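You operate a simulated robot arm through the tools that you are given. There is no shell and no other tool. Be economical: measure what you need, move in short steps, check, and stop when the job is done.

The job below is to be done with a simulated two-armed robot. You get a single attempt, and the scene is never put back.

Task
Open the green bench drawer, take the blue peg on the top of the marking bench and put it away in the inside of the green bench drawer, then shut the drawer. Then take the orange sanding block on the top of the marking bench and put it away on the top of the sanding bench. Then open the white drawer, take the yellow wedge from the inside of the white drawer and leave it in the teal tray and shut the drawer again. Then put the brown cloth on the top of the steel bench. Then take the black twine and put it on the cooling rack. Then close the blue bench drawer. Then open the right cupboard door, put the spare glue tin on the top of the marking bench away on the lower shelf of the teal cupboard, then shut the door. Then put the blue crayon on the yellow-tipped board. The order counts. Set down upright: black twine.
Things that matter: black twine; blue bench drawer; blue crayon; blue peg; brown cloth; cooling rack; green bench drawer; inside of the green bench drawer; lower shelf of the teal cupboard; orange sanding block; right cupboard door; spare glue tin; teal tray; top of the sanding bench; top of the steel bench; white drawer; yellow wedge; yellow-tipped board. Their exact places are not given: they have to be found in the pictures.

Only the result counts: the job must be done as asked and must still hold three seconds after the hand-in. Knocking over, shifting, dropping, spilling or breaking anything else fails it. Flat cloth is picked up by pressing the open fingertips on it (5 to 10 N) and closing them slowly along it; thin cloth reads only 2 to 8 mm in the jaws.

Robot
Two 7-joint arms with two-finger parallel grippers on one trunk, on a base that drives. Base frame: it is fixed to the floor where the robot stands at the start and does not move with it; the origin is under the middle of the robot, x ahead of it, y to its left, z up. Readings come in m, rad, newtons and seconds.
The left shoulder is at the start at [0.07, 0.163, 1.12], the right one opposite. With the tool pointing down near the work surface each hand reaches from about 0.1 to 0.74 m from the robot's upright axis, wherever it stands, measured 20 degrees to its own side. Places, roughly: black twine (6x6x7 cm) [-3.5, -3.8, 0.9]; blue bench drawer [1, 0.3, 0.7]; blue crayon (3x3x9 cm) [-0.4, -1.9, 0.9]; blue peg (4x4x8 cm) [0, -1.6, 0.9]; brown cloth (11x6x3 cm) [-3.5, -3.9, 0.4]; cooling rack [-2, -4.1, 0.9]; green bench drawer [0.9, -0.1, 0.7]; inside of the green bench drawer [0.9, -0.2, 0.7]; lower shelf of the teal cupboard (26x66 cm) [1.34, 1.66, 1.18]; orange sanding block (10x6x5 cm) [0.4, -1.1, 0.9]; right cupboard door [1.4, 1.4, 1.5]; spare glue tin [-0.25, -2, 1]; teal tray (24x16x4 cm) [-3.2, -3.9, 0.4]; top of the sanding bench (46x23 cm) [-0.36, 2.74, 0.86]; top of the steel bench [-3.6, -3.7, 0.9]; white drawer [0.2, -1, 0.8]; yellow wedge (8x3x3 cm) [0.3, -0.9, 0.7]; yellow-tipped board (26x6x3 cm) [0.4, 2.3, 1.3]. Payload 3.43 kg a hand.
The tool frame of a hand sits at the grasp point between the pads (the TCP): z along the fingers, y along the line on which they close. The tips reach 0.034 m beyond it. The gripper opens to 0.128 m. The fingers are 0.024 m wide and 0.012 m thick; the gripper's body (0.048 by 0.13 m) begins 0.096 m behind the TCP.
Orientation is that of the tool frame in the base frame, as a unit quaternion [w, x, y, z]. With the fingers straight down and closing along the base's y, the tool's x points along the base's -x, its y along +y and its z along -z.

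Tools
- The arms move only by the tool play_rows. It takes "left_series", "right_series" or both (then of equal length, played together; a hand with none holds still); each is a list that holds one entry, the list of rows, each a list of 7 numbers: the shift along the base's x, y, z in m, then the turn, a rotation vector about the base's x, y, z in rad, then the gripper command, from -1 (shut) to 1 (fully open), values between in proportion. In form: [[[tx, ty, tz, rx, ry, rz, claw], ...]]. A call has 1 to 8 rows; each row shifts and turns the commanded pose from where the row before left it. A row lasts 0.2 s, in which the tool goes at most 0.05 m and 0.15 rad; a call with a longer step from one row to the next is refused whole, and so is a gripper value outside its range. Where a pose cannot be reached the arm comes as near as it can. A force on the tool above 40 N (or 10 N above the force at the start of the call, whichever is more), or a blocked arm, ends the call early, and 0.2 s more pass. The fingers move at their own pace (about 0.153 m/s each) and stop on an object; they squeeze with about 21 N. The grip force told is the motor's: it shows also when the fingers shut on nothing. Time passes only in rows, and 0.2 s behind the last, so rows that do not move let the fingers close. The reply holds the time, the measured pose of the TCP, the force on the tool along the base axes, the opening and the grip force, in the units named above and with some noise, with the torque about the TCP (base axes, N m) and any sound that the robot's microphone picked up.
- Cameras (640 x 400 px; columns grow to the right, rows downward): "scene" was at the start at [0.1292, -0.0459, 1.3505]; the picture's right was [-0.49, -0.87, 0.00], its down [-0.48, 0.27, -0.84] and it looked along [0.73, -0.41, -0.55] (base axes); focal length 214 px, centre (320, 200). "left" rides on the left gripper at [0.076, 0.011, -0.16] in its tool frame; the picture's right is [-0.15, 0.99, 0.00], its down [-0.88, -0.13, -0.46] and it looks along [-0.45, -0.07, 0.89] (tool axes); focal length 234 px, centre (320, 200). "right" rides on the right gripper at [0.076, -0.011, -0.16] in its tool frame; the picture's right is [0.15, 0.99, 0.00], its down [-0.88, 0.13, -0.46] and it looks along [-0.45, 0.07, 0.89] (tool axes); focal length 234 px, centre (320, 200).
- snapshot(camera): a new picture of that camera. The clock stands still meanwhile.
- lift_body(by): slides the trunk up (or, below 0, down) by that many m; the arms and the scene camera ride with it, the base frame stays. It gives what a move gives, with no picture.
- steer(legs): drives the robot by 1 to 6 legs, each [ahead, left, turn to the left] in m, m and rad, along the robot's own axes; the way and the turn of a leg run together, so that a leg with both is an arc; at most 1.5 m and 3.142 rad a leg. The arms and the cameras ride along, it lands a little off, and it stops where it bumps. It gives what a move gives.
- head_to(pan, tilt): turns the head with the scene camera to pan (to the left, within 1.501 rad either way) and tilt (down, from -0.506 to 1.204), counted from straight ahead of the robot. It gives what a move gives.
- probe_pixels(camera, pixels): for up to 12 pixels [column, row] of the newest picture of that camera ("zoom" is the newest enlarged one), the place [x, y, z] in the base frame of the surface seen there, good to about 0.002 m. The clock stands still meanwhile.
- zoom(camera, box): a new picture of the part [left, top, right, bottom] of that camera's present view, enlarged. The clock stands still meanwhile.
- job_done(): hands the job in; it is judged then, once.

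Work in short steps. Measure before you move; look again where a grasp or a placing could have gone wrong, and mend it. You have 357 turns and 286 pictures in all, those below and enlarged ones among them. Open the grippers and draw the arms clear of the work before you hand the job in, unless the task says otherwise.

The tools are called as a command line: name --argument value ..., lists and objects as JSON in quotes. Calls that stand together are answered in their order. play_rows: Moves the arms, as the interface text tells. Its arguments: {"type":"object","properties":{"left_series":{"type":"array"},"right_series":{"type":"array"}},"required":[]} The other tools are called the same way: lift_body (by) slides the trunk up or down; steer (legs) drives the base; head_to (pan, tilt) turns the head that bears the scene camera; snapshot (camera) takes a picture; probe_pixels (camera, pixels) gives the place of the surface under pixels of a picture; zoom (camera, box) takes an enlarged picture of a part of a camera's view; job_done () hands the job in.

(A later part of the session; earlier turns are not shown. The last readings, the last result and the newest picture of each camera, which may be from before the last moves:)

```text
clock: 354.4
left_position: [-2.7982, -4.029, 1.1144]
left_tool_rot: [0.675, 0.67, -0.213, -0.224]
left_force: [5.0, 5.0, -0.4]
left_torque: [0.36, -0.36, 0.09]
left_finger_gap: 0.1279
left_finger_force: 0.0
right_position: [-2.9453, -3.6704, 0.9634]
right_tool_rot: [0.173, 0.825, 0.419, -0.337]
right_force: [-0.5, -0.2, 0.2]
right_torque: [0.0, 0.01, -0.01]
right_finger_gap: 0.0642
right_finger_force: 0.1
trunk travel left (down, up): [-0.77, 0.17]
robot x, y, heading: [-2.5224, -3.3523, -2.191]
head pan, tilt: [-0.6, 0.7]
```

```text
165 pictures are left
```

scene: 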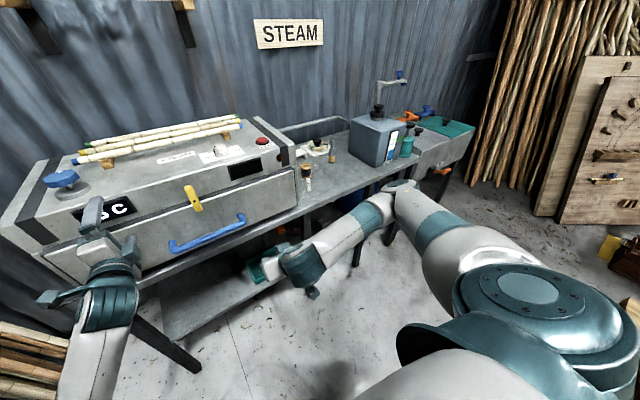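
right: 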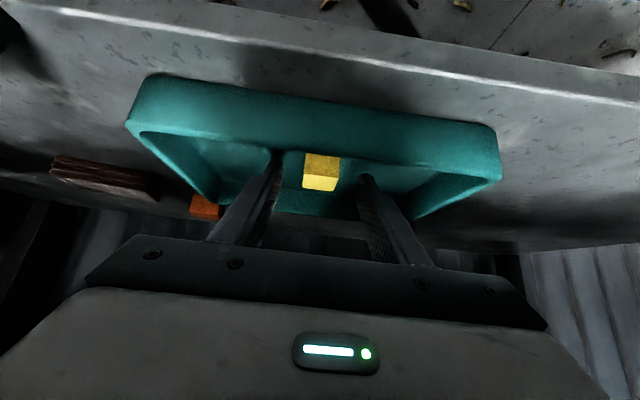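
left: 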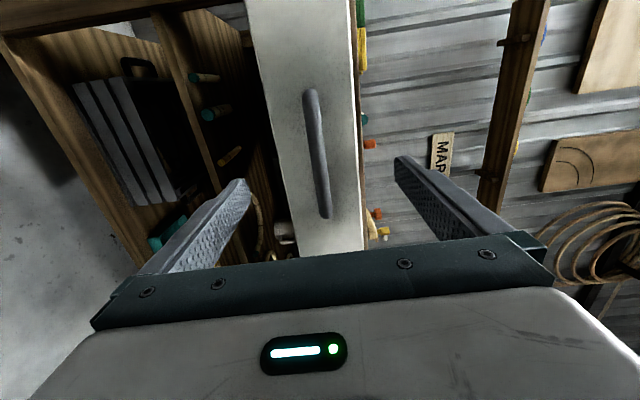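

The left fingertips touched the steam box front. I back off at once and fold the left arm to the downward pose near the body.

steer --legs '[[-0.15, 0, 0]]'

play_rows --left_series '[[[0.0104, 0.0145, 0, 0.1205, 0.0201, 0.0864, 1], [0.0104, 0.0145, 0, 0.1205, 0.0201, 0.0864, 1], [0.0104, 0.0145, 0, 0.1205, 0.0201, 0.0864, 1], [0.0104, 0.0145, 0, 0.1205, 0.0201, 0.0864, 1], [0.0104, 0.0145, 0, 0.1205, 0.0201, 0.0864, 1], [0.0104, 0.0145, 0, 0.1205, 0.0201, 0.0864, 1], [0.0104, 0.0145, 0, 0.1205, 0.0201, 0.0864, 1]]]'

play_rows --left_series '[[[0.0104, 0.0145, 0, 0.1205, 0.0201, 0.0864, 1], [0.0104, 0.0145, 0, 0.1205, 0.0201, 0.0864, 1], [0.0104, 0.0145, 0, 0.1205, 0.0201, 0.0864, 1], [0.0104, 0.0145, 0, 0.1205, 0.0201, 0.0864, 1], [0.0104, 0.0145, 0, 0.1205, 0.0201, 0.0864, 1], [0.0104, 0.0145, 0, 0.1205, 0.0201, 0.0864, 1], [0.0104, 0.0145, 0, 0.1205, 0.0201, 0.0864, 1]]]'

head_to --pan -0.2 --tilt 0.6

snapshot --camera "scene"

```text
clock: 355.8
left_position: [-2.7132, -3.909, 1.1143]
left_tool_rot: [0.674, 0.671, -0.213, -0.223]
left_force: [0.0, -0.1, -0.1]
left_torque: [0.02, -0.01, 0.02]
left_finger_gap: 0.128
left_finger_force: 0.1
right_position: [-2.8578, -3.5518, 0.9632]
right_tool_rot: [0.173, 0.825, 0.42, -0.336]
right_force: [0.3, 1.5, 0.5]
right_torque: [0.01, 0.0, 0.01]
right_finger_gap: 0.0639
right_finger_force: 0.1
trunk travel left (down, up): [-0.77, 0.17]
robot x, y, heading: [-2.4363, -3.231, -2.191]
head pan, tilt: [-0.6, 0.7]
```

```text
clock: 357.6
left_position: [-2.6146, -3.8269, 1.1088]
left_tool_rot: [0.415, 0.892, 0.149, -0.1]
left_force: [-0.2, -0.1, -0.1]
left_torque: [-0.05, -0.01, 0.0]
left_finger_gap: 0.128
left_finger_force: 0.1
right_position: [-2.8583, -3.551, 0.9639]
right_tool_rot: [0.173, 0.825, 0.42, -0.337]
right_force: [-0.5, -0.1, -0.5]
right_torque: [-0.01, 0.01, 0.03]
right_finger_gap: 0.0638
right_finger_force: 0.1
trunk travel left (down, up): [-0.77, 0.17]
robot x, y, heading: [-2.4321, -3.2282, -2.193]
head pan, tilt: [-0.6, 0.7]
stopped in row 7 (left hand): the arm was blocked; the commanded pose is now the measured one
```

```text
clock: 358.1
left_position: [-2.5443, -3.8589, 1.0877]
left_tool_rot: [0.391, 0.891, 0.231, -0.017]
left_force: [-1.0, -0.2, 0.5]
left_torque: [-0.02, -0.02, 0.0]
left_finger_gap: 0.1281
left_finger_force: 0.1
left hand out of reach, approached as far as the arm can: row 2
right_position: [-2.8588, -3.5534, 0.9635]
right_tool_rot: [0.172, 0.825, 0.42, -0.337]
right_force: [0.9, 0.5, -0.9]
right_torque: [0.08, -0.04, -0.02]
right_finger_gap: 0.0639
right_finger_force: 0.0
trunk travel left (down, up): [-0.77, 0.17]
robot x, y, heading: [-2.4313, -3.2301, -2.19]
head pan, tilt: [-0.6, 0.7]
stopped in row 2 (left hand): the arm was blocked; the commanded pose is now the measured one
```

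```text
clock: 359.0
left_position: [-2.5463, -3.8583, 1.0867]
left_tool_rot: [0.39, 0.891, 0.231, -0.018]
left_force: [0.5, -0.4, -0.2]
left_torque: [0.03, 0.0, -0.04]
left_finger_gap: 0.1281
left_finger_force: 0.0
right_position: [-2.8578, -3.5498, 0.9639]
right_tool_rot: [0.173, 0.825, 0.42, -0.337]
right_force: [0.4, -0.3, -0.4]
right_torque: [-0.02, -0.02, 0.0]
right_finger_gap: 0.0641
right_finger_force: 0.1
trunk travel left (down, up): [-0.77, 0.17]
robot x, y, heading: [-2.4323, -3.231, -2.188]
head pan, tilt: [-0.201, 0.6]
```

```text
164 pictures are left
```

scene: 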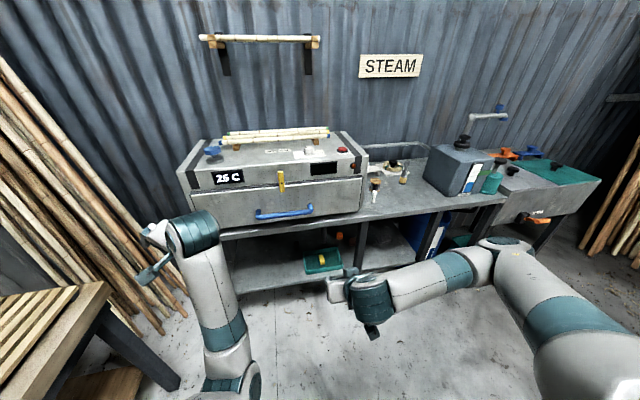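

The left arm was blocked midway. I probe where its elbow is and what is near it.

probe_pixels --camera "scene" --pixels '[[235, 385], [220, 320], [195, 240], [150, 265], [90, 310], [100, 290], [150, 380], [20, 310], [155, 235]]'

head_to --pan 0.5 --tilt 0.9

snapshot --camera "scene"

```text
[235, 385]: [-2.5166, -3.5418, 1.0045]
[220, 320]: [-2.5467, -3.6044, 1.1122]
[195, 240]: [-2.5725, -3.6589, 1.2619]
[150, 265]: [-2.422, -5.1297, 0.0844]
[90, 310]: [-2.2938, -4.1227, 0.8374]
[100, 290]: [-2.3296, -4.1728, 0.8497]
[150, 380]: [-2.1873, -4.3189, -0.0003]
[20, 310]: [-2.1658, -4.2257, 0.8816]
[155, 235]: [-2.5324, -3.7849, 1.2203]
```

```text
clock: 360.1
left_position: [-2.5451, -3.8581, 1.0881]
left_tool_rot: [0.39, 0.891, 0.231, -0.017]
left_force: [-0.2, 0.2, -0.2]
left_torque: [0.01, 0.03, 0.03]
left_finger_gap: 0.128
left_finger_force: 0.0
right_position: [-2.8579, -3.5503, 0.9638]
right_tool_rot: [0.173, 0.825, 0.42, -0.337]
right_force: [0.4, -0.3, 0.1]
right_torque: [-0.01, 0.01, 0.0]
right_finger_gap: 0.0641
right_finger_force: 0.0
trunk travel left (down, up): [-0.77, 0.17]
robot x, y, heading: [-2.4306, -3.2263, -2.194]
head pan, tilt: [0.499, 0.901]
```

```text
163 pictures are left
```

scene: 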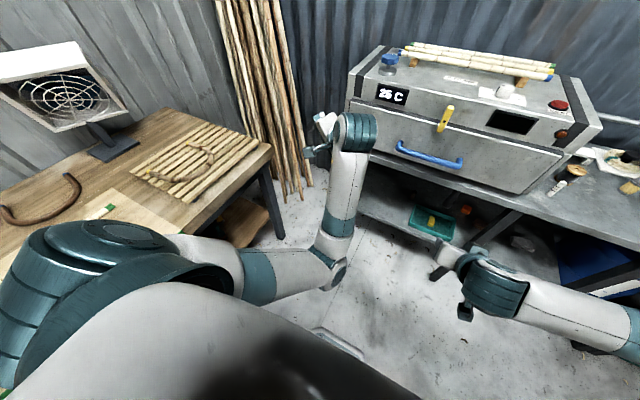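

The left elbow has folded low in front of the chest (self-blocked). I move the hand forward-left and up first, then continue the rotation.

play_rows --left_series '[[[0.01, -0.03, 0.035, 0, 0, 0, 1], [0.01, -0.03, 0.035, 0, 0, 0, 1], [0.01, -0.03, 0.035, 0, 0, 0, 1], [0.01, -0.03, 0.035, 0, 0, 0, 1], [0, 0, 0.04, 0.1205, 0.0201, 0.0864, 1], [0, 0, 0.04, 0.1205, 0.0201, 0.0864, 1]]]'

snapshot --camera "scene"

```text
clock: 361.5
left_position: [-2.5054, -3.9762, 1.306]
left_tool_rot: [0.275, 0.908, 0.314, 0.026]
left_force: [-0.7, 0.4, -0.6]
left_torque: [0.0, 0.01, -0.05]
left_finger_gap: 0.1277
left_finger_force: 0.1
right_position: [-2.8587, -3.5499, 0.9638]
right_tool_rot: [0.173, 0.825, 0.42, -0.337]
right_force: [0.2, -0.4, 0.8]
right_torque: [-0.02, 0.0, -0.02]
right_finger_gap: 0.0641
right_finger_force: 0.1
trunk travel left (down, up): [-0.77, 0.17]
robot x, y, heading: [-2.4347, -3.2302, -2.187]
head pan, tilt: [0.499, 0.901]
```

```text
162 pictures are left
```

scene: 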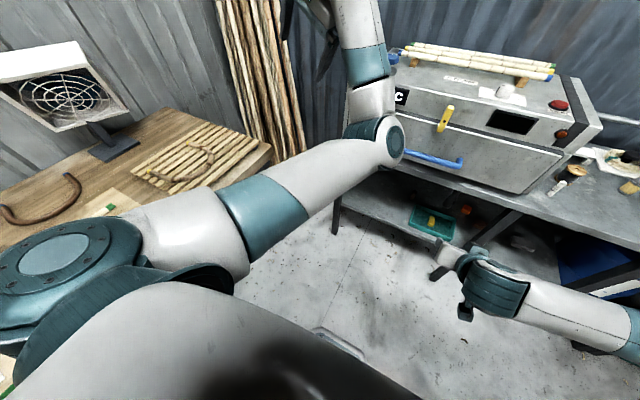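

I finish turning the left hand down and bring it back towards the body.

play_rows --left_series '[[[0, 0, 0, 0.0947, 0.0607, 0.0558, 1], [0, 0, 0, 0.0947, 0.0607, 0.0558, 1], [0, 0, 0, 0.0947, 0.0607, 0.0558, 1], [0, 0, 0, 0.0947, 0.0607, 0.0558, 1], [0, 0, 0, 0.0947, 0.0607, 0.0558, 1], [0.025, 0.035, 0, 0, 0, 0, 1], [0.025, 0.035, 0, 0, 0, 0, 1], [0.025, 0.035, 0, 0, 0, 0, 1]]]'

snapshot --camera "scene"

```text
clock: 363.3
left_position: [-2.4198, -3.8867, 1.3103]
left_tool_rot: [-0.001, 0.889, 0.459, -0.001]
left_force: [0.1, -1.0, 0.6]
left_torque: [-0.01, 0.01, -0.02]
left_finger_gap: 0.1279
left_finger_force: 0.0
left hand out of reach, approached as far as the arm can: row 7, 8
right_position: [-2.8574, -3.55, 0.9641]
right_tool_rot: [0.173, 0.825, 0.42, -0.337]
right_force: [-0.2, 0.4, -0.8]
right_torque: [0.03, -0.01, 0.0]
right_finger_gap: 0.0643
right_finger_force: 0.1
trunk travel left (down, up): [-0.77, 0.17]
robot x, y, heading: [-2.4286, -3.2255, -2.189]
head pan, tilt: [0.499, 0.901]
```

```text
161 pictures are left
```

scene: 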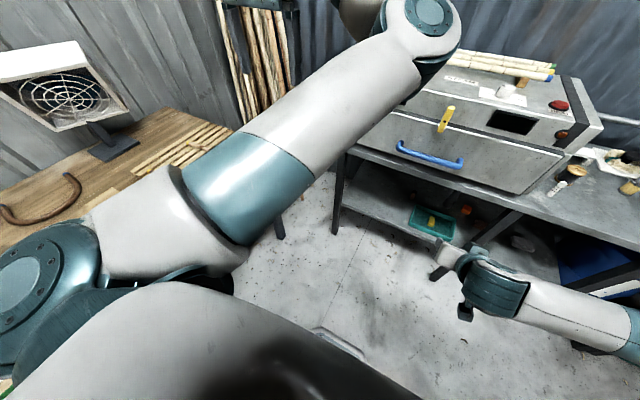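

The left elbow is now up and inward; I park that hand higher so it clears the steam box when the trunk lowers.

play_rows --left_series '[[[0.006, 0.008, 0.048, 0, 0, 0, 1], [0.006, 0.008, 0.048, 0, 0, 0, 1], [0.006, 0.008, 0.048, 0, 0, 0, 1], [0.006, 0.008, 0.048, 0, 0, 0, 1], [0.006, 0.008, 0.048, 0, 0, 0, 1], [0.006, 0.008, 0.048, 0, 0, 0, 1]]]'

head_to --pan -0.3 --tilt 0.7

snapshot --camera "scene"

```text
clock: 364.7
left_position: [-2.3826, -3.8325, 1.6025]
left_tool_rot: [0.003, 0.889, 0.459, -0.001]
left_force: [0.4, 1.0, 1.0]
left_torque: [-0.06, 0.05, -0.01]
left_finger_gap: 0.1282
left_finger_force: 0.0
right_position: [-2.8558, -3.5474, 0.9665]
right_tool_rot: [0.174, 0.824, 0.42, -0.338]
right_force: [-0.1, 0.5, -0.6]
right_torque: [0.0, 0.02, -0.02]
right_finger_gap: 0.0639
right_finger_force: 0.1
trunk travel left (down, up): [-0.77, 0.17]
robot x, y, heading: [-2.4343, -3.2298, -2.194]
head pan, tilt: [0.499, 0.901]
```

```text
clock: 365.8
left_position: [-2.384, -3.8372, 1.5999]
left_tool_rot: [0.0, 0.889, 0.459, 0.0]
left_force: [0.6, 0.4, -0.4]
left_torque: [-0.03, 0.02, 0.02]
left_finger_gap: 0.128
left_finger_force: 0.0
right_position: [-2.8577, -3.5494, 0.9646]
right_tool_rot: [0.174, 0.825, 0.42, -0.337]
right_force: [-0.2, 0.7, 0.1]
right_torque: [0.02, -0.02, -0.01]
right_finger_gap: 0.0642
right_finger_force: 0.0
trunk travel left (down, up): [-0.77, 0.17]
robot x, y, heading: [-2.434, -3.2301, -2.191]
head pan, tilt: [-0.3, 0.7]
```

```text
160 pictures are left
```

scene: 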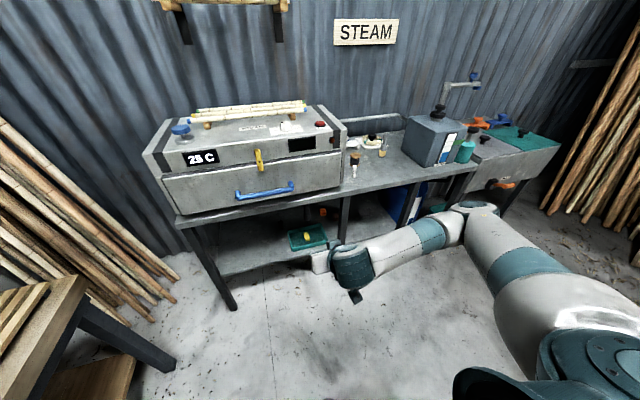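

Now I can see. I zoom on the steel bench top and its lower shelf to find the cloth and twine.

zoom --camera "scene" --box '[320, 110, 480, 230]'

lift_body --by -0.4

zoom --camera "scene" --box '[240, 100, 480, 260]'

```text
3.33 times, centred on (400, 170) of scene
```

zoom: 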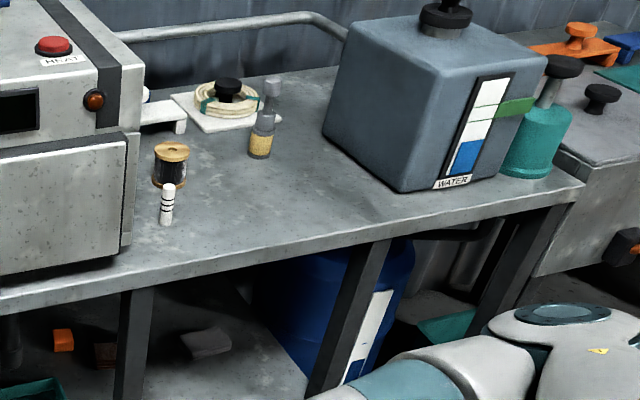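

```text
clock: 369.6
left_position: [-2.3849, -3.8372, 1.199]
left_tool_rot: [0.0, 0.889, 0.459, 0.0]
left_force: [0.6, 0.5, 0.6]
left_torque: [0.01, 0.02, 0.01]
left_finger_gap: 0.1279
left_finger_force: 0.0
right_position: [-2.8574, -3.5508, 0.5643]
right_tool_rot: [0.172, 0.825, 0.42, -0.337]
right_force: [0.0, 0.5, -0.1]
right_torque: [-0.01, 0.01, 0.01]
right_finger_gap: 0.064
right_finger_force: 0.0
trunk travel left (down, up): [-0.37, 0.57]
robot x, y, heading: [-2.4339, -3.2321, -2.191]
head pan, tilt: [-0.3, 0.7]
```

```text
2.50 times, centred on (360, 180) of scene
```

zoom: 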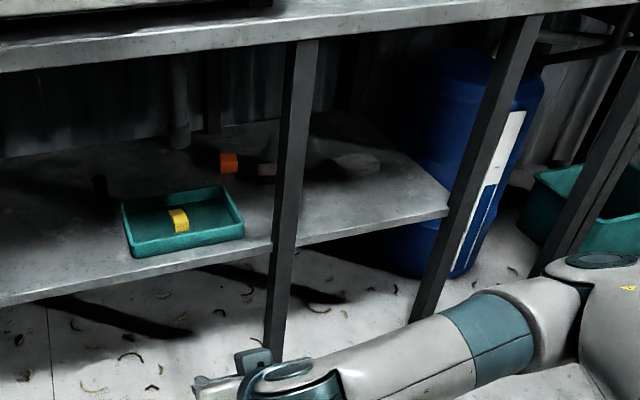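

probe_pixels --camera "zoom" --pixels '[[228, 162], [262, 172], [355, 162], [335, 168], [272, 165], [300, 165], [98, 190], [290, 240], [310, 110]]'

lift_body --by -0.15

steer --legs '[[0, -0.3, 0]]'

head_to --pan -0.1 --tilt 0.5

snapshot --camera "scene"

```text
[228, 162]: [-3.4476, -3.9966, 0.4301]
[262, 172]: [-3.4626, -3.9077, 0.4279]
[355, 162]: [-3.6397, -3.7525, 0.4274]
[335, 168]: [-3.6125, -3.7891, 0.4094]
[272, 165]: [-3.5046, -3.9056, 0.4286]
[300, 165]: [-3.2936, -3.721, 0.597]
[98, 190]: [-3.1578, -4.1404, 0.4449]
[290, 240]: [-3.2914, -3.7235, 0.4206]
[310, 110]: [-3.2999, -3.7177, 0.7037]
```

```text
clock: 371.4
left_position: [-2.3839, -3.8373, 1.0496]
left_tool_rot: [0.0, 0.889, 0.459, -0.001]
left_force: [0.5, -0.1, 0.0]
left_torque: [0.02, -0.01, 0.01]
left_finger_gap: 0.1278
left_finger_force: 0.1
right_position: [-2.859, -3.5495, 0.4143]
right_tool_rot: [0.173, 0.825, 0.42, -0.337]
right_force: [-0.1, 1.2, 0.3]
right_torque: [-0.01, -0.02, -0.01]
right_finger_gap: 0.0639
right_finger_force: 0.0
trunk travel left (down, up): [-0.22, 0.72]
robot x, y, heading: [-2.4353, -3.2311, -2.198]
head pan, tilt: [-0.3, 0.7]
```

```text
clock: 373.5
left_position: [-2.6323, -3.6608, 1.05]
left_tool_rot: [0.0, 0.888, 0.461, 0.0]
left_force: [-0.8, 0.6, 0.4]
left_torque: [-0.01, -0.04, 0.01]
left_finger_gap: 0.1279
left_finger_force: 0.0
right_position: [-3.1057, -3.3743, 0.413]
right_tool_rot: [0.174, 0.824, 0.422, -0.336]
right_force: [-0.6, -0.9, 0.1]
right_torque: [-0.03, -0.02, 0.02]
right_finger_gap: 0.064
right_finger_force: 0.0
trunk travel left (down, up): [-0.22, 0.72]
robot x, y, heading: [-2.686, -3.0545, -2.19]
head pan, tilt: [-0.3, 0.7]
```

```text
clock: 374.2
left_position: [-2.6324, -3.6597, 1.05]
left_tool_rot: [-0.001, 0.888, 0.46, -0.001]
left_force: [0.2, 0.6, 0.0]
left_torque: [0.05, -0.03, 0.05]
left_finger_gap: 0.1277
left_finger_force: 0.1
right_position: [-3.1058, -3.3747, 0.4129]
right_tool_rot: [0.173, 0.824, 0.421, -0.337]
right_force: [0.3, -0.3, 0.5]
right_torque: [0.02, 0.0, -0.02]
right_finger_gap: 0.0639
right_finger_force: 0.1
trunk travel left (down, up): [-0.22, 0.72]
robot x, y, heading: [-2.6837, -3.05, -2.189]
head pan, tilt: [-0.099, 0.499]
```

```text
157 pictures are left
```

scene: 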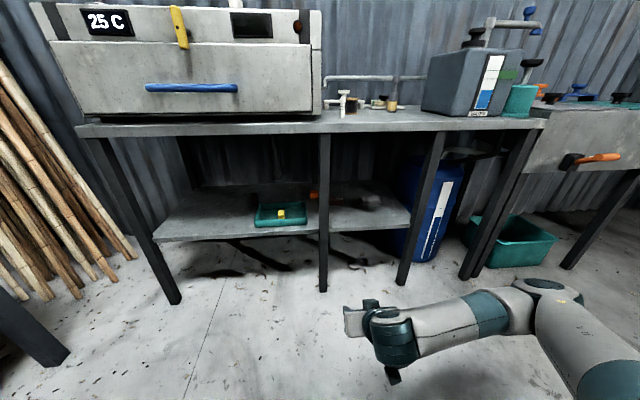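

zoom --camera "scene" --box '[240, 165, 420, 245]'

probe_pixels --camera "zoom" --pixels '[[330, 140], [345, 150], [360, 155], [420, 150], [455, 145], [390, 155], [350, 170], [300, 150], [310, 110], [470, 175], [295, 300]]'

```text
3.56 times, centred on (330, 205) of scene
```

zoom: 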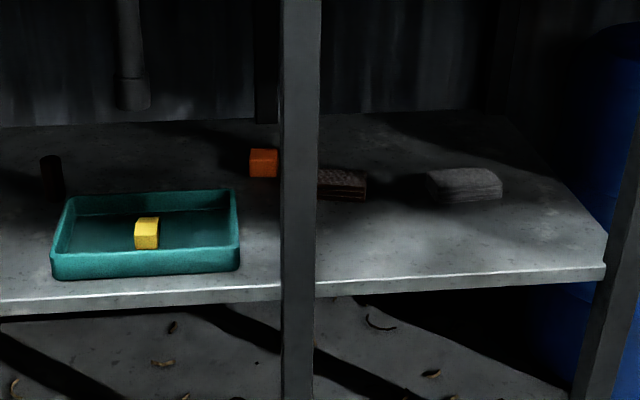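

```text
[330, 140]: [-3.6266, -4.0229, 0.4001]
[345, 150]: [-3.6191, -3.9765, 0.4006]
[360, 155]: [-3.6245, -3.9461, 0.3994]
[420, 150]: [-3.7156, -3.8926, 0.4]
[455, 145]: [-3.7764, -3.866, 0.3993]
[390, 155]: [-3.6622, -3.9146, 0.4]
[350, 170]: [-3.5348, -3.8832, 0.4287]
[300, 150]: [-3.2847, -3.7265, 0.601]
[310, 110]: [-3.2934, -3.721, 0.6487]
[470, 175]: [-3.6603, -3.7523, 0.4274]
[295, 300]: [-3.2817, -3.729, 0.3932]
```

The brown folded cloth is near u≈-0.575, l≈-5.20, z 0.40–0.43, right of the post. I raise the right hand a bit and look with its camera.

play_rows --right_series '[[[0, 0, 0.05, 0, 0, 0, 0.5], [0, 0, 0.05, 0, 0, 0, 1], [0, 0, 0.03, 0, 0, 0, 1]]]'

steer --legs '[[0.15, 0, 0]]'

snapshot --camera "right"

```text
clock: 375.0
left_position: [-2.6309, -3.6611, 1.0485]
left_tool_rot: [0.0, 0.888, 0.46, -0.001]
left_force: [-0.1, 0.2, 0.8]
left_torque: [0.01, 0.01, 0.0]
left_finger_gap: 0.1279
left_finger_force: 0.1
right_position: [-3.1154, -3.3985, 0.538]
right_tool_rot: [0.172, 0.825, 0.422, -0.335]
right_force: [-0.4, 0.5, 0.1]
right_torque: [0.01, 0.02, 0.03]
right_finger_gap: 0.128
right_finger_force: 0.0
right hand out of reach, approached as far as the arm can: row 1, 2, 3
trunk travel left (down, up): [-0.22, 0.72]
robot x, y, heading: [-2.6797, -3.0498, -2.188]
head pan, tilt: [-0.099, 0.499]
```

```text
clock: 376.4
left_position: [-2.7201, -3.7839, 1.0493]
left_tool_rot: [-0.001, 0.889, 0.459, 0.001]
left_force: [-0.7, 0.0, -0.6]
left_torque: [0.06, -0.03, -0.04]
left_finger_gap: 0.1281
left_finger_force: 0.1
right_position: [-3.2025, -3.5214, 0.5384]
right_tool_rot: [0.174, 0.825, 0.422, -0.335]
right_force: [0.5, -0.5, -0.5]
right_torque: [-0.02, -0.03, 0.01]
right_finger_gap: 0.1281
right_finger_force: 0.1
trunk travel left (down, up): [-0.22, 0.72]
robot x, y, heading: [-2.7697, -3.1759, -2.187]
head pan, tilt: [-0.099, 0.499]
```

```text
155 pictures are left
```

right: 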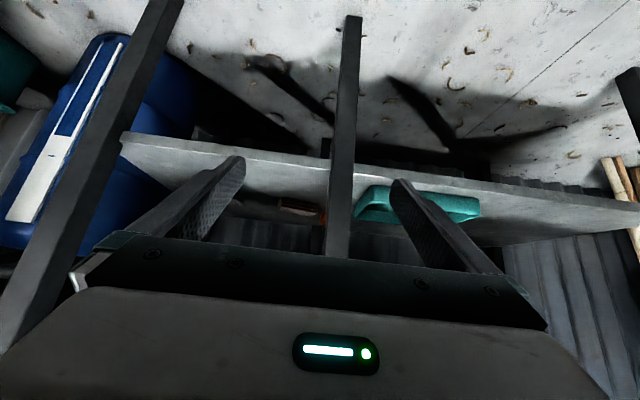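

I tilt the hand 20° more and move right so the arm enters between the post and the right leg.

play_rows --right_series '[[[-0.012, -0.016, 0, -0.0951, 0.0676, 0, 1], [-0.012, -0.016, 0, -0.0951, 0.0676, 0, 1], [-0.012, -0.016, 0, -0.0951, 0.0676, 0, 1]]]'

steer --legs '[[0, -0.07, 0]]'

snapshot --camera "right"

snapshot --camera "scene"

```text
clock: 377.2
left_position: [-2.7183, -3.7832, 1.0483]
left_tool_rot: [-0.002, 0.888, 0.46, -0.001]
left_force: [0.5, -0.2, -1.5]
left_torque: [0.02, 0.03, -0.01]
left_finger_gap: 0.128
left_finger_force: 0.0
right_position: [-3.2167, -3.5739, 0.5394]
right_tool_rot: [0.251, 0.759, 0.394, -0.453]
right_force: [-1.0, 0.4, 0.5]
right_torque: [-0.03, -0.04, 0.02]
right_finger_gap: 0.1277
right_finger_force: 0.1
right hand out of reach, approached as far as the arm can: row 3
trunk travel left (down, up): [-0.22, 0.72]
robot x, y, heading: [-2.7694, -3.1744, -2.189]
head pan, tilt: [-0.099, 0.499]
```

```text
clock: 378.2
left_position: [-2.7771, -3.7419, 1.0497]
left_tool_rot: [0.001, 0.888, 0.459, 0.0]
left_force: [-1.1, 0.8, -0.3]
left_torque: [-0.02, -0.03, -0.02]
left_finger_gap: 0.1281
left_finger_force: 0.1
right_position: [-3.2758, -3.5302, 0.5355]
right_tool_rot: [0.25, 0.76, 0.395, -0.452]
right_force: [-0.3, -0.6, 0.2]
right_torque: [0.01, 0.0, 0.05]
right_finger_gap: 0.1278
right_finger_force: 0.0
trunk travel left (down, up): [-0.22, 0.72]
robot x, y, heading: [-2.8252, -3.1355, -2.191]
head pan, tilt: [-0.099, 0.499]
```

```text
154 pictures are left
```

right: 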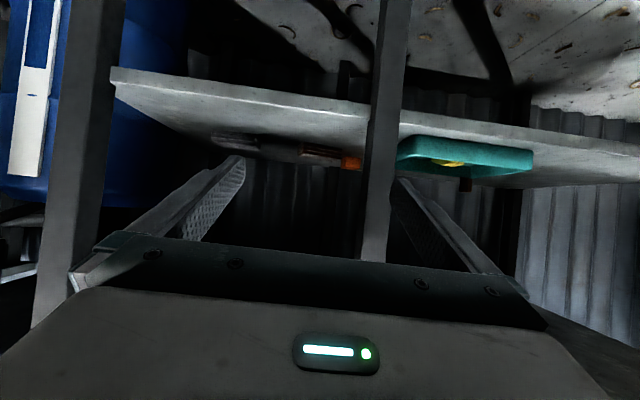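

```text
153 pictures are left
```

scene: 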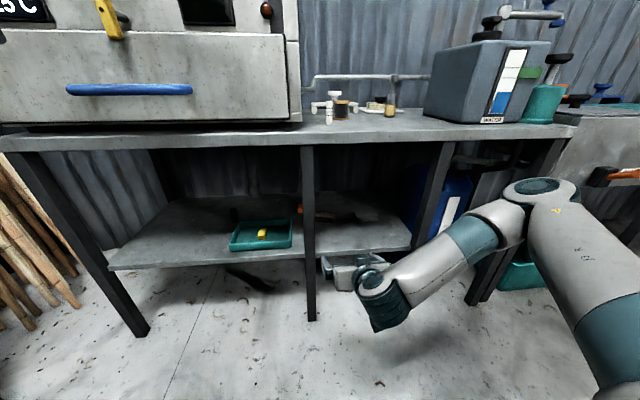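

zoom --camera "right" --box '[190, 100, 390, 200]'

probe_pixels --camera "right" --pixels '[[215, 137], [255, 145], [300, 150], [340, 155], [270, 150], [352, 163], [310, 158], [375, 120], [90, 150], [112, 90], [365, 100]]'

```text
3.20 times, centred on (290, 150) of right
```

zoom: 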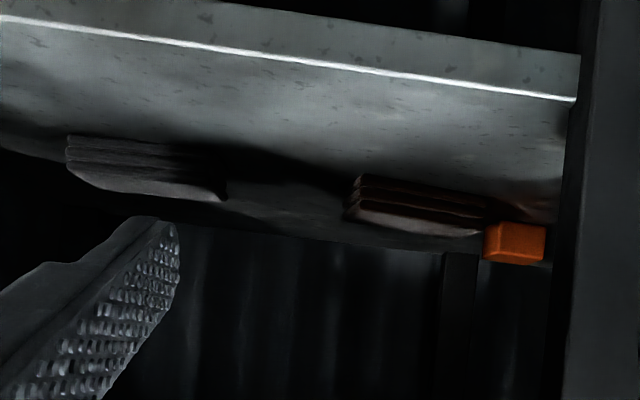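

```text
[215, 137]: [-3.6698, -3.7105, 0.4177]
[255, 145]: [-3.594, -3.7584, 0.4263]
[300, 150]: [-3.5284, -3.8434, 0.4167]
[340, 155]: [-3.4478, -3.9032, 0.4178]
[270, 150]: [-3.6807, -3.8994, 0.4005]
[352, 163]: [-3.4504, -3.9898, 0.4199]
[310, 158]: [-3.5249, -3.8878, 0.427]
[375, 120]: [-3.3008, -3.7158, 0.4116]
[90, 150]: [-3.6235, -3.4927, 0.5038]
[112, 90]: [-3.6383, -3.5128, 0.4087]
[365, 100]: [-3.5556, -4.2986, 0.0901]
```

The cloth's front face runs u≈-0.635…-0.525 at l≈-5.18 (11 cm wide, 6 deep), close to the post (u≈-0.52). I approach with the robot yawed 10° left from the right side: turn, shift right, then set the arm.

steer --legs '[[0, 0, 0.175], [0, -0.13, 0]]'

snapshot --camera "scene"

```text
clock: 379.8
left_position: [-2.7119, -3.7155, 1.0505]
left_tool_rot: [0.001, 0.845, 0.535, 0.001]
left_force: [-0.6, -0.8, -1.1]
left_torque: [0.04, -0.01, 0.0]
left_finger_gap: 0.1279
left_finger_force: 0.2
right_position: [-3.24, -3.5925, 0.535]
right_tool_rot: [0.288, 0.722, 0.461, -0.428]
right_force: [0.8, 1.0, 0.1]
right_torque: [-0.02, 0.02, 0.04]
right_finger_gap: 0.1277
right_finger_force: 0.1
trunk travel left (down, up): [-0.22, 0.72]
robot x, y, heading: [-2.8666, -3.1257, -2.014]
head pan, tilt: [-0.099, 0.499]
stopped in leg 2: the robot was blocked; the commanded pose is now the measured one
```

```text
151 pictures are left
```

scene: 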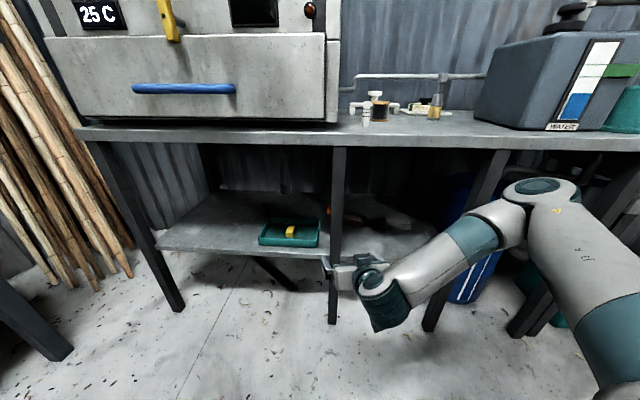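

Something blocks on the right. I look there.

head_to --pan -1.45 --tilt 0.6

snapshot --camera "scene"

```text
clock: 381.3
left_position: [-2.7098, -3.7115, 1.0511]
left_tool_rot: [0.002, 0.844, 0.536, -0.001]
left_force: [0.9, -1.4, 0.7]
left_torque: [-0.01, 0.05, -0.01]
left_finger_gap: 0.1277
left_finger_force: 0.1
right_position: [-3.239, -3.592, 0.5362]
right_tool_rot: [0.288, 0.722, 0.46, -0.428]
right_force: [-0.3, -0.1, 0.1]
right_torque: [-0.02, 0.04, -0.03]
right_finger_gap: 0.1281
right_finger_force: 0.0
trunk travel left (down, up): [-0.22, 0.72]
robot x, y, heading: [-2.8658, -3.1249, -2.017]
head pan, tilt: [-1.45, 0.6]
```

```text
150 pictures are left
```

scene: 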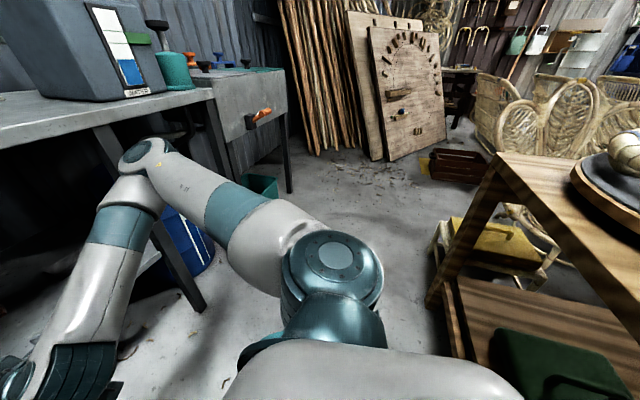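

The hoop table's corner is at the right-rear. I probe it and the right elbow versus the bench leg.

probe_pixels --camera "scene" --pixels '[[430, 300], [500, 158], [600, 320], [150, 150], [100, 200], [200, 300], [115, 120], [165, 165], [440, 260]]'

```text
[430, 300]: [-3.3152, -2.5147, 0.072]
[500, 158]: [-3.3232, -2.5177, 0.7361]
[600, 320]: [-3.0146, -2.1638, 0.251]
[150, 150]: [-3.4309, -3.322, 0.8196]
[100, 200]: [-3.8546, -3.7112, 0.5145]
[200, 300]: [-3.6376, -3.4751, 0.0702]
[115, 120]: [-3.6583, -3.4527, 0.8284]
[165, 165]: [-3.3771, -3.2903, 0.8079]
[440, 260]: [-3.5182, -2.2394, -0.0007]
```

The elbow (z≈0.82) would meet the bench edge, so I lower the trunk 0.2 while raising both hands by the same amount, then creep ahead and right.

play_rows --left_series '[[[0.006, 0.008, 0.045, 0, 0, 0, 1], [0.006, 0.008, 0.045, 0, 0, 0, 1], [0.006, 0.008, 0.045, 0, 0, 0, 1], [0.006, 0.008, 0.045, 0, 0, 0, 1]]]' --right_series '[[[0, 0, 0.04, 0, 0, 0, 1], [0, 0, 0.04, 0, 0, 0, 1], [0, 0, 0.04, 0, 0, 0, 1], [0, 0, 0.03, 0, 0, 0, 1]]]'

lift_body --by -0.2

steer --legs '[[0.1, 0, 0], [0, -0.1, 0]]'

head_to --pan -0.5 --tilt 0.4

snapshot --camera "scene"

```text
clock: 382.3
left_position: [-2.6903, -3.6657, 1.09]
left_tool_rot: [0.002, 0.845, 0.535, -0.002]
left_force: [0.3, -0.1, 0.3]
left_torque: [0.0, 0.05, 0.0]
left_finger_gap: 0.128
left_finger_force: 0.0
left hand out of reach, approached as far as the arm can: row 1, 2, 3, 4
right_position: [-3.2387, -3.5908, 0.6864]
right_tool_rot: [0.288, 0.722, 0.46, -0.429]
right_force: [0.5, -0.3, -0.2]
right_torque: [-0.02, 0.04, -0.02]
right_finger_gap: 0.1279
right_finger_force: 0.1
trunk travel left (down, up): [-0.22, 0.72]
robot x, y, heading: [-2.8662, -3.1229, -2.014]
head pan, tilt: [-1.45, 0.6]
```

```text
clock: 384.5
left_position: [-2.6905, -3.6654, 0.8894]
left_tool_rot: [0.003, 0.844, 0.536, -0.002]
left_force: [-0.5, -0.4, 0.1]
left_torque: [-0.02, -0.01, 0.01]
left_finger_gap: 0.1281
left_finger_force: 0.1
right_position: [-3.2379, -3.5915, 0.487]
right_tool_rot: [0.288, 0.723, 0.46, -0.428]
right_force: [-0.4, 0.2, -1.1]
right_torque: [0.01, -0.01, -0.03]
right_finger_gap: 0.128
right_finger_force: 0.1
trunk travel left (down, up): [-0.02, 0.92]
robot x, y, heading: [-2.8607, -3.1267, -2.012]
head pan, tilt: [-1.45, 0.6]
```

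```text
clock: 386.4
left_position: [-2.8256, -3.7119, 0.8893]
left_tool_rot: [0.004, 0.845, 0.534, 0.0]
left_force: [-1.3, 0.0, 0.4]
left_torque: [0.0, -0.04, 0.0]
left_finger_gap: 0.1279
left_finger_force: 0.1
right_position: [-3.3737, -3.6364, 0.4875]
right_tool_rot: [0.288, 0.722, 0.46, -0.428]
right_force: [-0.1, -0.1, 0.7]
right_torque: [0.02, -0.01, -0.03]
right_finger_gap: 0.128
right_finger_force: 0.1
trunk travel left (down, up): [-0.02, 0.92]
robot x, y, heading: [-3.001, -3.1682, -2.011]
head pan, tilt: [-1.45, 0.6]
```

```text
clock: 387.6
left_position: [-2.8257, -3.7115, 0.8889]
left_tool_rot: [0.004, 0.844, 0.536, -0.001]
left_force: [-1.5, -0.5, -0.3]
left_torque: [0.04, 0.02, -0.02]
left_finger_gap: 0.1281
left_finger_force: 0.0
right_position: [-3.3729, -3.6369, 0.4867]
right_tool_rot: [0.288, 0.722, 0.459, -0.429]
right_force: [-0.5, -0.3, -0.6]
right_torque: [-0.02, -0.01, -0.02]
right_finger_gap: 0.1281
right_finger_force: 0.2
trunk travel left (down, up): [-0.02, 0.92]
robot x, y, heading: [-2.9948, -3.1673, -2.018]
head pan, tilt: [-0.499, 0.4]
```

```text
149 pictures are left
```

scene: 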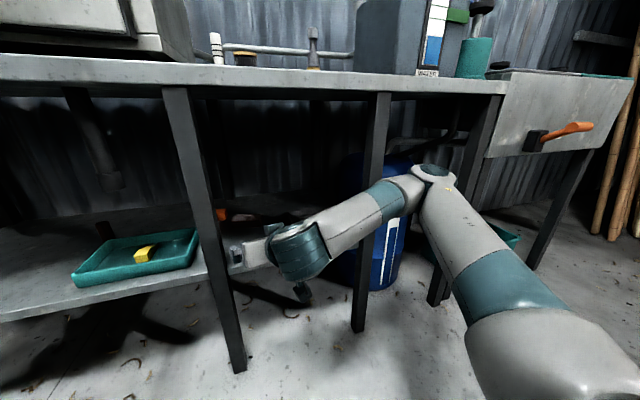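

The hand is now lined up: moving 0.28 along its heading would put it at the cloth. I probe the forearm/elbow against the right leg.

probe_pixels --camera "scene" --pixels '[[432, 175], [415, 185], [390, 200], [350, 220], [375, 150], [400, 215], [440, 240], [365, 300], [175, 120]]'

```text
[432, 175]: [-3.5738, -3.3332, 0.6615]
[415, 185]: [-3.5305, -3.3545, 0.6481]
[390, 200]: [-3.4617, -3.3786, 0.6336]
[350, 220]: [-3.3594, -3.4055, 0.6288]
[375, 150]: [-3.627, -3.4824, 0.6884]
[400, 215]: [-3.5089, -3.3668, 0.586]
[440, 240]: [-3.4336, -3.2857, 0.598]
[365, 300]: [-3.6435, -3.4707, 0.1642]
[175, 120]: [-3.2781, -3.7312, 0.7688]
```

The elbow would hit the right leg if I drove, so I extend only with the arm (0.19 m first).

play_rows --right_series '[[[-0.0202, -0.0421, 0, 0, 0, 0, 1], [-0.0202, -0.0421, 0, 0, 0, 0, 1], [-0.0202, -0.0421, 0, 0, 0, 0, 1], [-0.0202, -0.0421, 0, 0, 0, 0, 1]]]'

snapshot --camera "right"

snapshot --camera "scene"

```text
clock: 388.6
left_position: [-2.8255, -3.7127, 0.8892]
left_tool_rot: [0.003, 0.845, 0.535, -0.001]
left_force: [0.4, -0.3, -1.1]
left_torque: [0.0, 0.0, 0.01]
left_finger_gap: 0.1279
left_finger_force: 0.0
right_position: [-3.4543, -3.8054, 0.4861]
right_tool_rot: [0.288, 0.723, 0.46, -0.428]
right_force: [-0.4, 0.1, -0.3]
right_torque: [0.03, -0.03, -0.01]
right_finger_gap: 0.1284
right_finger_force: 0.0
trunk travel left (down, up): [-0.02, 0.92]
robot x, y, heading: [-2.9951, -3.1684, -2.018]
head pan, tilt: [-0.499, 0.4]
```

```text
148 pictures are left
```

right: 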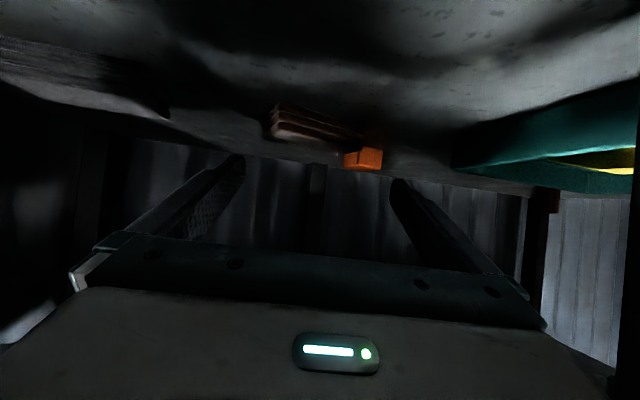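

```text
147 pictures are left
```

scene: 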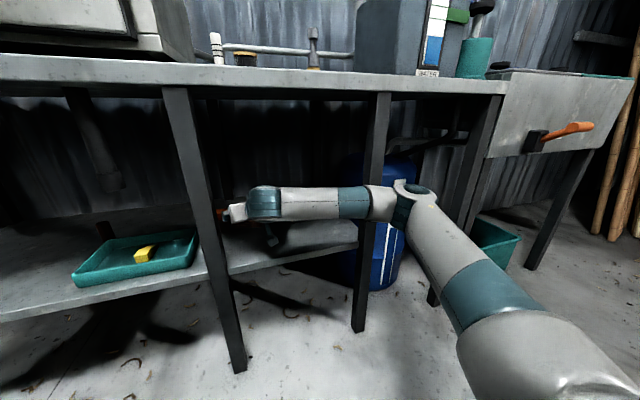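

I probe the cloth, cube and the forearm near the leg.

probe_pixels --camera "right" --pixels '[[275, 110], [272, 130], [300, 128], [335, 138], [310, 140], [345, 152], [362, 155], [382, 150], [265, 135], [320, 112], [290, 140]]'

probe_pixels --camera "scene" --pixels '[[385, 205], [365, 205], [340, 205], [405, 200], [378, 150], [370, 230]]'

zoom --camera "right" --box '[230, 80, 410, 190]'

```text
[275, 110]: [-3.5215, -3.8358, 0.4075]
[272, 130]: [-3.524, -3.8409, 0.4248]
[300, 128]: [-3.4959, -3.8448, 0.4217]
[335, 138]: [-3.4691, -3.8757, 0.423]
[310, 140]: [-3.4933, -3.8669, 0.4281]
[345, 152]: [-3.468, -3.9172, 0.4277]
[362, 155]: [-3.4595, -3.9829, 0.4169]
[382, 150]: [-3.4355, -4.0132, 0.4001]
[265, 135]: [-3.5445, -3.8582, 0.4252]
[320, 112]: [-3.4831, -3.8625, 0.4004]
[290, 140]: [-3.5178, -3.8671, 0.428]
```

```text
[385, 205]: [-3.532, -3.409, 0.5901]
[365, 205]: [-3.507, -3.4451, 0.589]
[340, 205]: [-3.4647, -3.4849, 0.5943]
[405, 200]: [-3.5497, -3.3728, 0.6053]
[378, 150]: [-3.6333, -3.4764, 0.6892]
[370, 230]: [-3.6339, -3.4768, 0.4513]
```

```text
3.56 times, centred on (320, 135) of right
```

zoom: 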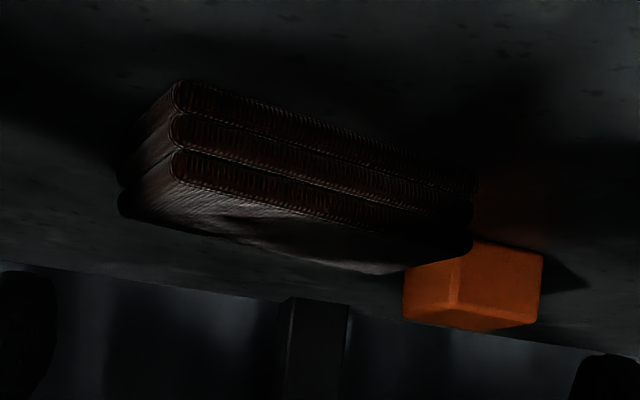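

The cloth is a three-layer fold, ends at u≈-0.633 and -0.527. I back the base 3 cm and extend the arm 0.1 in two steps, watching force.

steer --legs '[[-0.03, 0, 0]]'

play_rows --right_series '[[[-0.0147, -0.0307, 0, 0, 0, 0, 1], [-0.0147, -0.0307, 0, 0, 0, 0, 1], [-0.0147, -0.0307, 0, 0, 0, 0, 1]]]'

snapshot --camera "scene"

snapshot --camera "right"

```text
clock: 389.5
left_position: [-2.8131, -3.6852, 0.8903]
left_tool_rot: [0.004, 0.845, 0.535, 0.0]
left_force: [-0.1, -1.1, -0.9]
left_torque: [0.02, 0.01, -0.03]
left_finger_gap: 0.1282
left_finger_force: 0.0
right_position: [-3.4421, -3.7779, 0.4855]
right_tool_rot: [0.288, 0.722, 0.46, -0.429]
right_force: [0.1, 0.5, -0.2]
right_torque: [0.0, 0.01, -0.01]
right_finger_gap: 0.1284
right_finger_force: 0.0
trunk travel left (down, up): [-0.02, 0.92]
robot x, y, heading: [-2.9849, -3.1436, -2.019]
head pan, tilt: [-0.499, 0.4]
```

```text
clock: 390.3
left_position: [-2.8126, -3.6847, 0.8905]
left_tool_rot: [0.004, 0.845, 0.535, -0.001]
left_force: [-0.4, 0.5, 0.1]
left_torque: [-0.01, 0.01, -0.01]
left_finger_gap: 0.1279
left_finger_force: 0.1
right_position: [-3.4878, -3.8692, 0.4861]
right_tool_rot: [0.288, 0.722, 0.46, -0.428]
right_force: [0.3, -0.7, 0.1]
right_torque: [-0.03, 0.0, 0.0]
right_finger_gap: 0.128
right_finger_force: 0.1
trunk travel left (down, up): [-0.02, 0.92]
robot x, y, heading: [-2.9882, -3.14, -2.014]
head pan, tilt: [-0.499, 0.4]
```

```text
145 pictures are left
```

scene: 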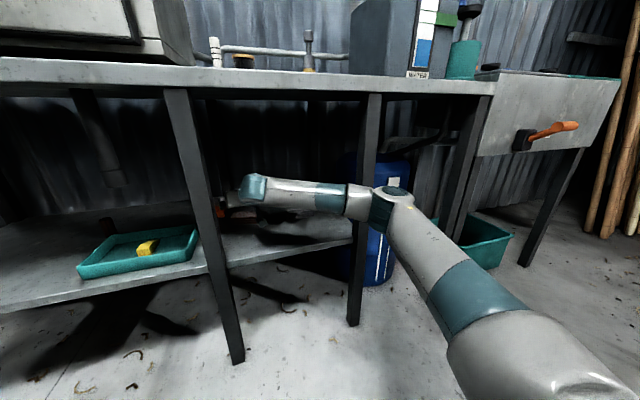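

```text
144 pictures are left
```

right: 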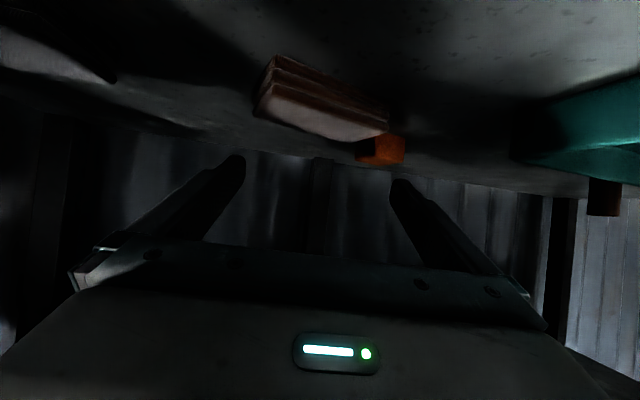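

Centred on the cloth. I lower 0.05 slowly.

play_rows --right_series '[[[0, 0, -0.02, 0, 0, 0, 1], [0, 0, -0.02, 0, 0, 0, 1], [0, 0, -0.01, 0, 0, 0, 1], [0, 0, 0, 0, 0, 0, 1]]]'

snapshot --camera "right"

zoom --camera "right" --box '[200, 80, 440, 230]'

```text
clock: 391.1
left_position: [-2.8139, -3.6839, 0.8895]
left_tool_rot: [0.003, 0.846, 0.534, -0.001]
left_force: [0.3, 0.9, 0.1]
left_torque: [0.02, 0.0, 0.04]
left_finger_gap: 0.1281
left_finger_force: 0.1
right_position: [-3.4883, -3.871, 0.4529]
right_tool_rot: [0.295, 0.715, 0.457, -0.439]
right_force: [-1.4, -0.4, 16.5]
right_torque: [0.04, 1.1, 0.01]
right_finger_gap: 0.1278
right_finger_force: 0.1
trunk travel left (down, up): [-0.02, 0.92]
robot x, y, heading: [-2.9829, -3.1437, -2.015]
head pan, tilt: [-0.499, 0.4]
stopped in row 4 (right hand): the force on the tool passed its limit at 43 N (the readings are from after the stop); the commanded pose is now the measured one
```

```text
143 pictures are left
```

right: 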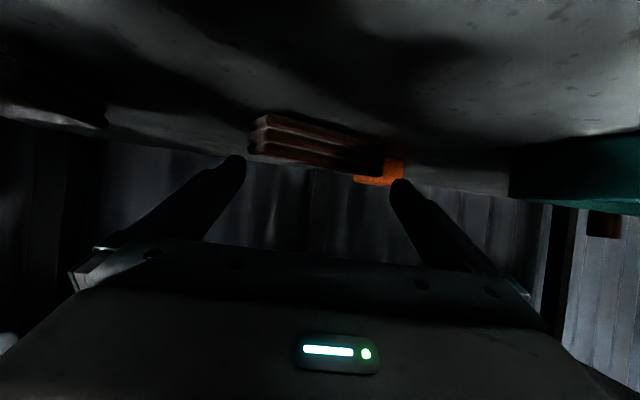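

```text
2.67 times, centred on (320, 155) of right
```

zoom: 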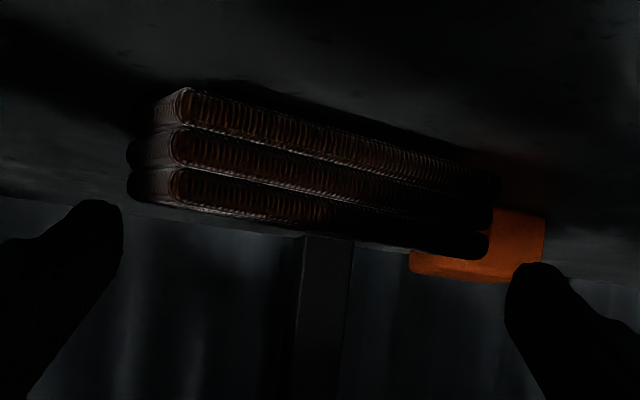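

The -u fingertip met the cloth's top near its end (contact offset ≈(-0.067,0)). I rise 3 cm and probe both ends more exactly.

play_rows --right_series '[[[0, 0, 0.02, 0, 0, 0, 1], [0, 0, 0.015, 0, 0, 0, 1]]]'

zoom --camera "right" --box '[230, 80, 410, 190]'

probe_pixels --camera "zoom" --pixels '[[95, 130], [90, 160], [100, 190], [130, 200], [70, 150], [540, 230], [560, 250], [580, 240], [520, 280], [500, 300], [460, 290]]'

```text
clock: 391.7
left_position: [-2.813, -3.6853, 0.8887]
left_tool_rot: [0.003, 0.845, 0.535, -0.001]
left_force: [0.0, 0.4, 0.0]
left_torque: [0.04, 0.0, 0.01]
left_finger_gap: 0.1279
left_finger_force: 0.0
right_position: [-3.4876, -3.8714, 0.4823]
right_tool_rot: [0.292, 0.718, 0.458, -0.435]
right_force: [-0.4, -1.0, 0.4]
right_torque: [0.0, -0.01, -0.02]
right_finger_gap: 0.128
right_finger_force: 0.1
trunk travel left (down, up): [-0.02, 0.92]
robot x, y, heading: [-2.9838, -3.1446, -2.017]
head pan, tilt: [-0.499, 0.4]
```

```text
3.56 times, centred on (320, 135) of right
```

zoom: 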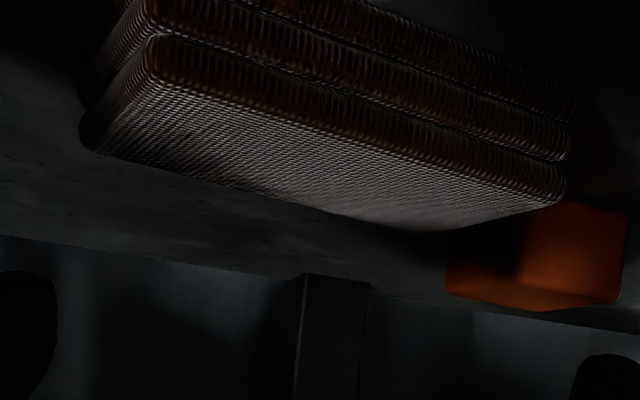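

```text
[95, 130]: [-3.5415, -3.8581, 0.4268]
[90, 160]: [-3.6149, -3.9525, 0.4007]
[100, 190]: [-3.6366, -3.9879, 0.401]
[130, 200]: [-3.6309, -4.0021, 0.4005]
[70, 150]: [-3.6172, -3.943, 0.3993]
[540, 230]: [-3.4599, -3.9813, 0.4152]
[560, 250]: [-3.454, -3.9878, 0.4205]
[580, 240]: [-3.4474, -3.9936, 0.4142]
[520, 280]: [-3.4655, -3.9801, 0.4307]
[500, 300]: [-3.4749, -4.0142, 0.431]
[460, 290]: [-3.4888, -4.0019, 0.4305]
```

probe_pixels --camera "zoom" --pixels '[[160, 92], [110, 142], [545, 195], [440, 224], [350, 170], [150, 45], [555, 180], [100, 100], [120, 20], [250, 185]]'

```text
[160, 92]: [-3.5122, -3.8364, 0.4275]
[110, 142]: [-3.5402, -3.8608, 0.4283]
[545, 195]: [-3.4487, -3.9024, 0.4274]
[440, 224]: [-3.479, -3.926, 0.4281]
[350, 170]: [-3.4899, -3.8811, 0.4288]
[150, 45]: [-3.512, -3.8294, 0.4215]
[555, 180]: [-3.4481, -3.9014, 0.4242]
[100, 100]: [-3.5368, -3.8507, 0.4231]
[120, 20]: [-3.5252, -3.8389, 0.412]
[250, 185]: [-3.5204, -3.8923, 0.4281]
```

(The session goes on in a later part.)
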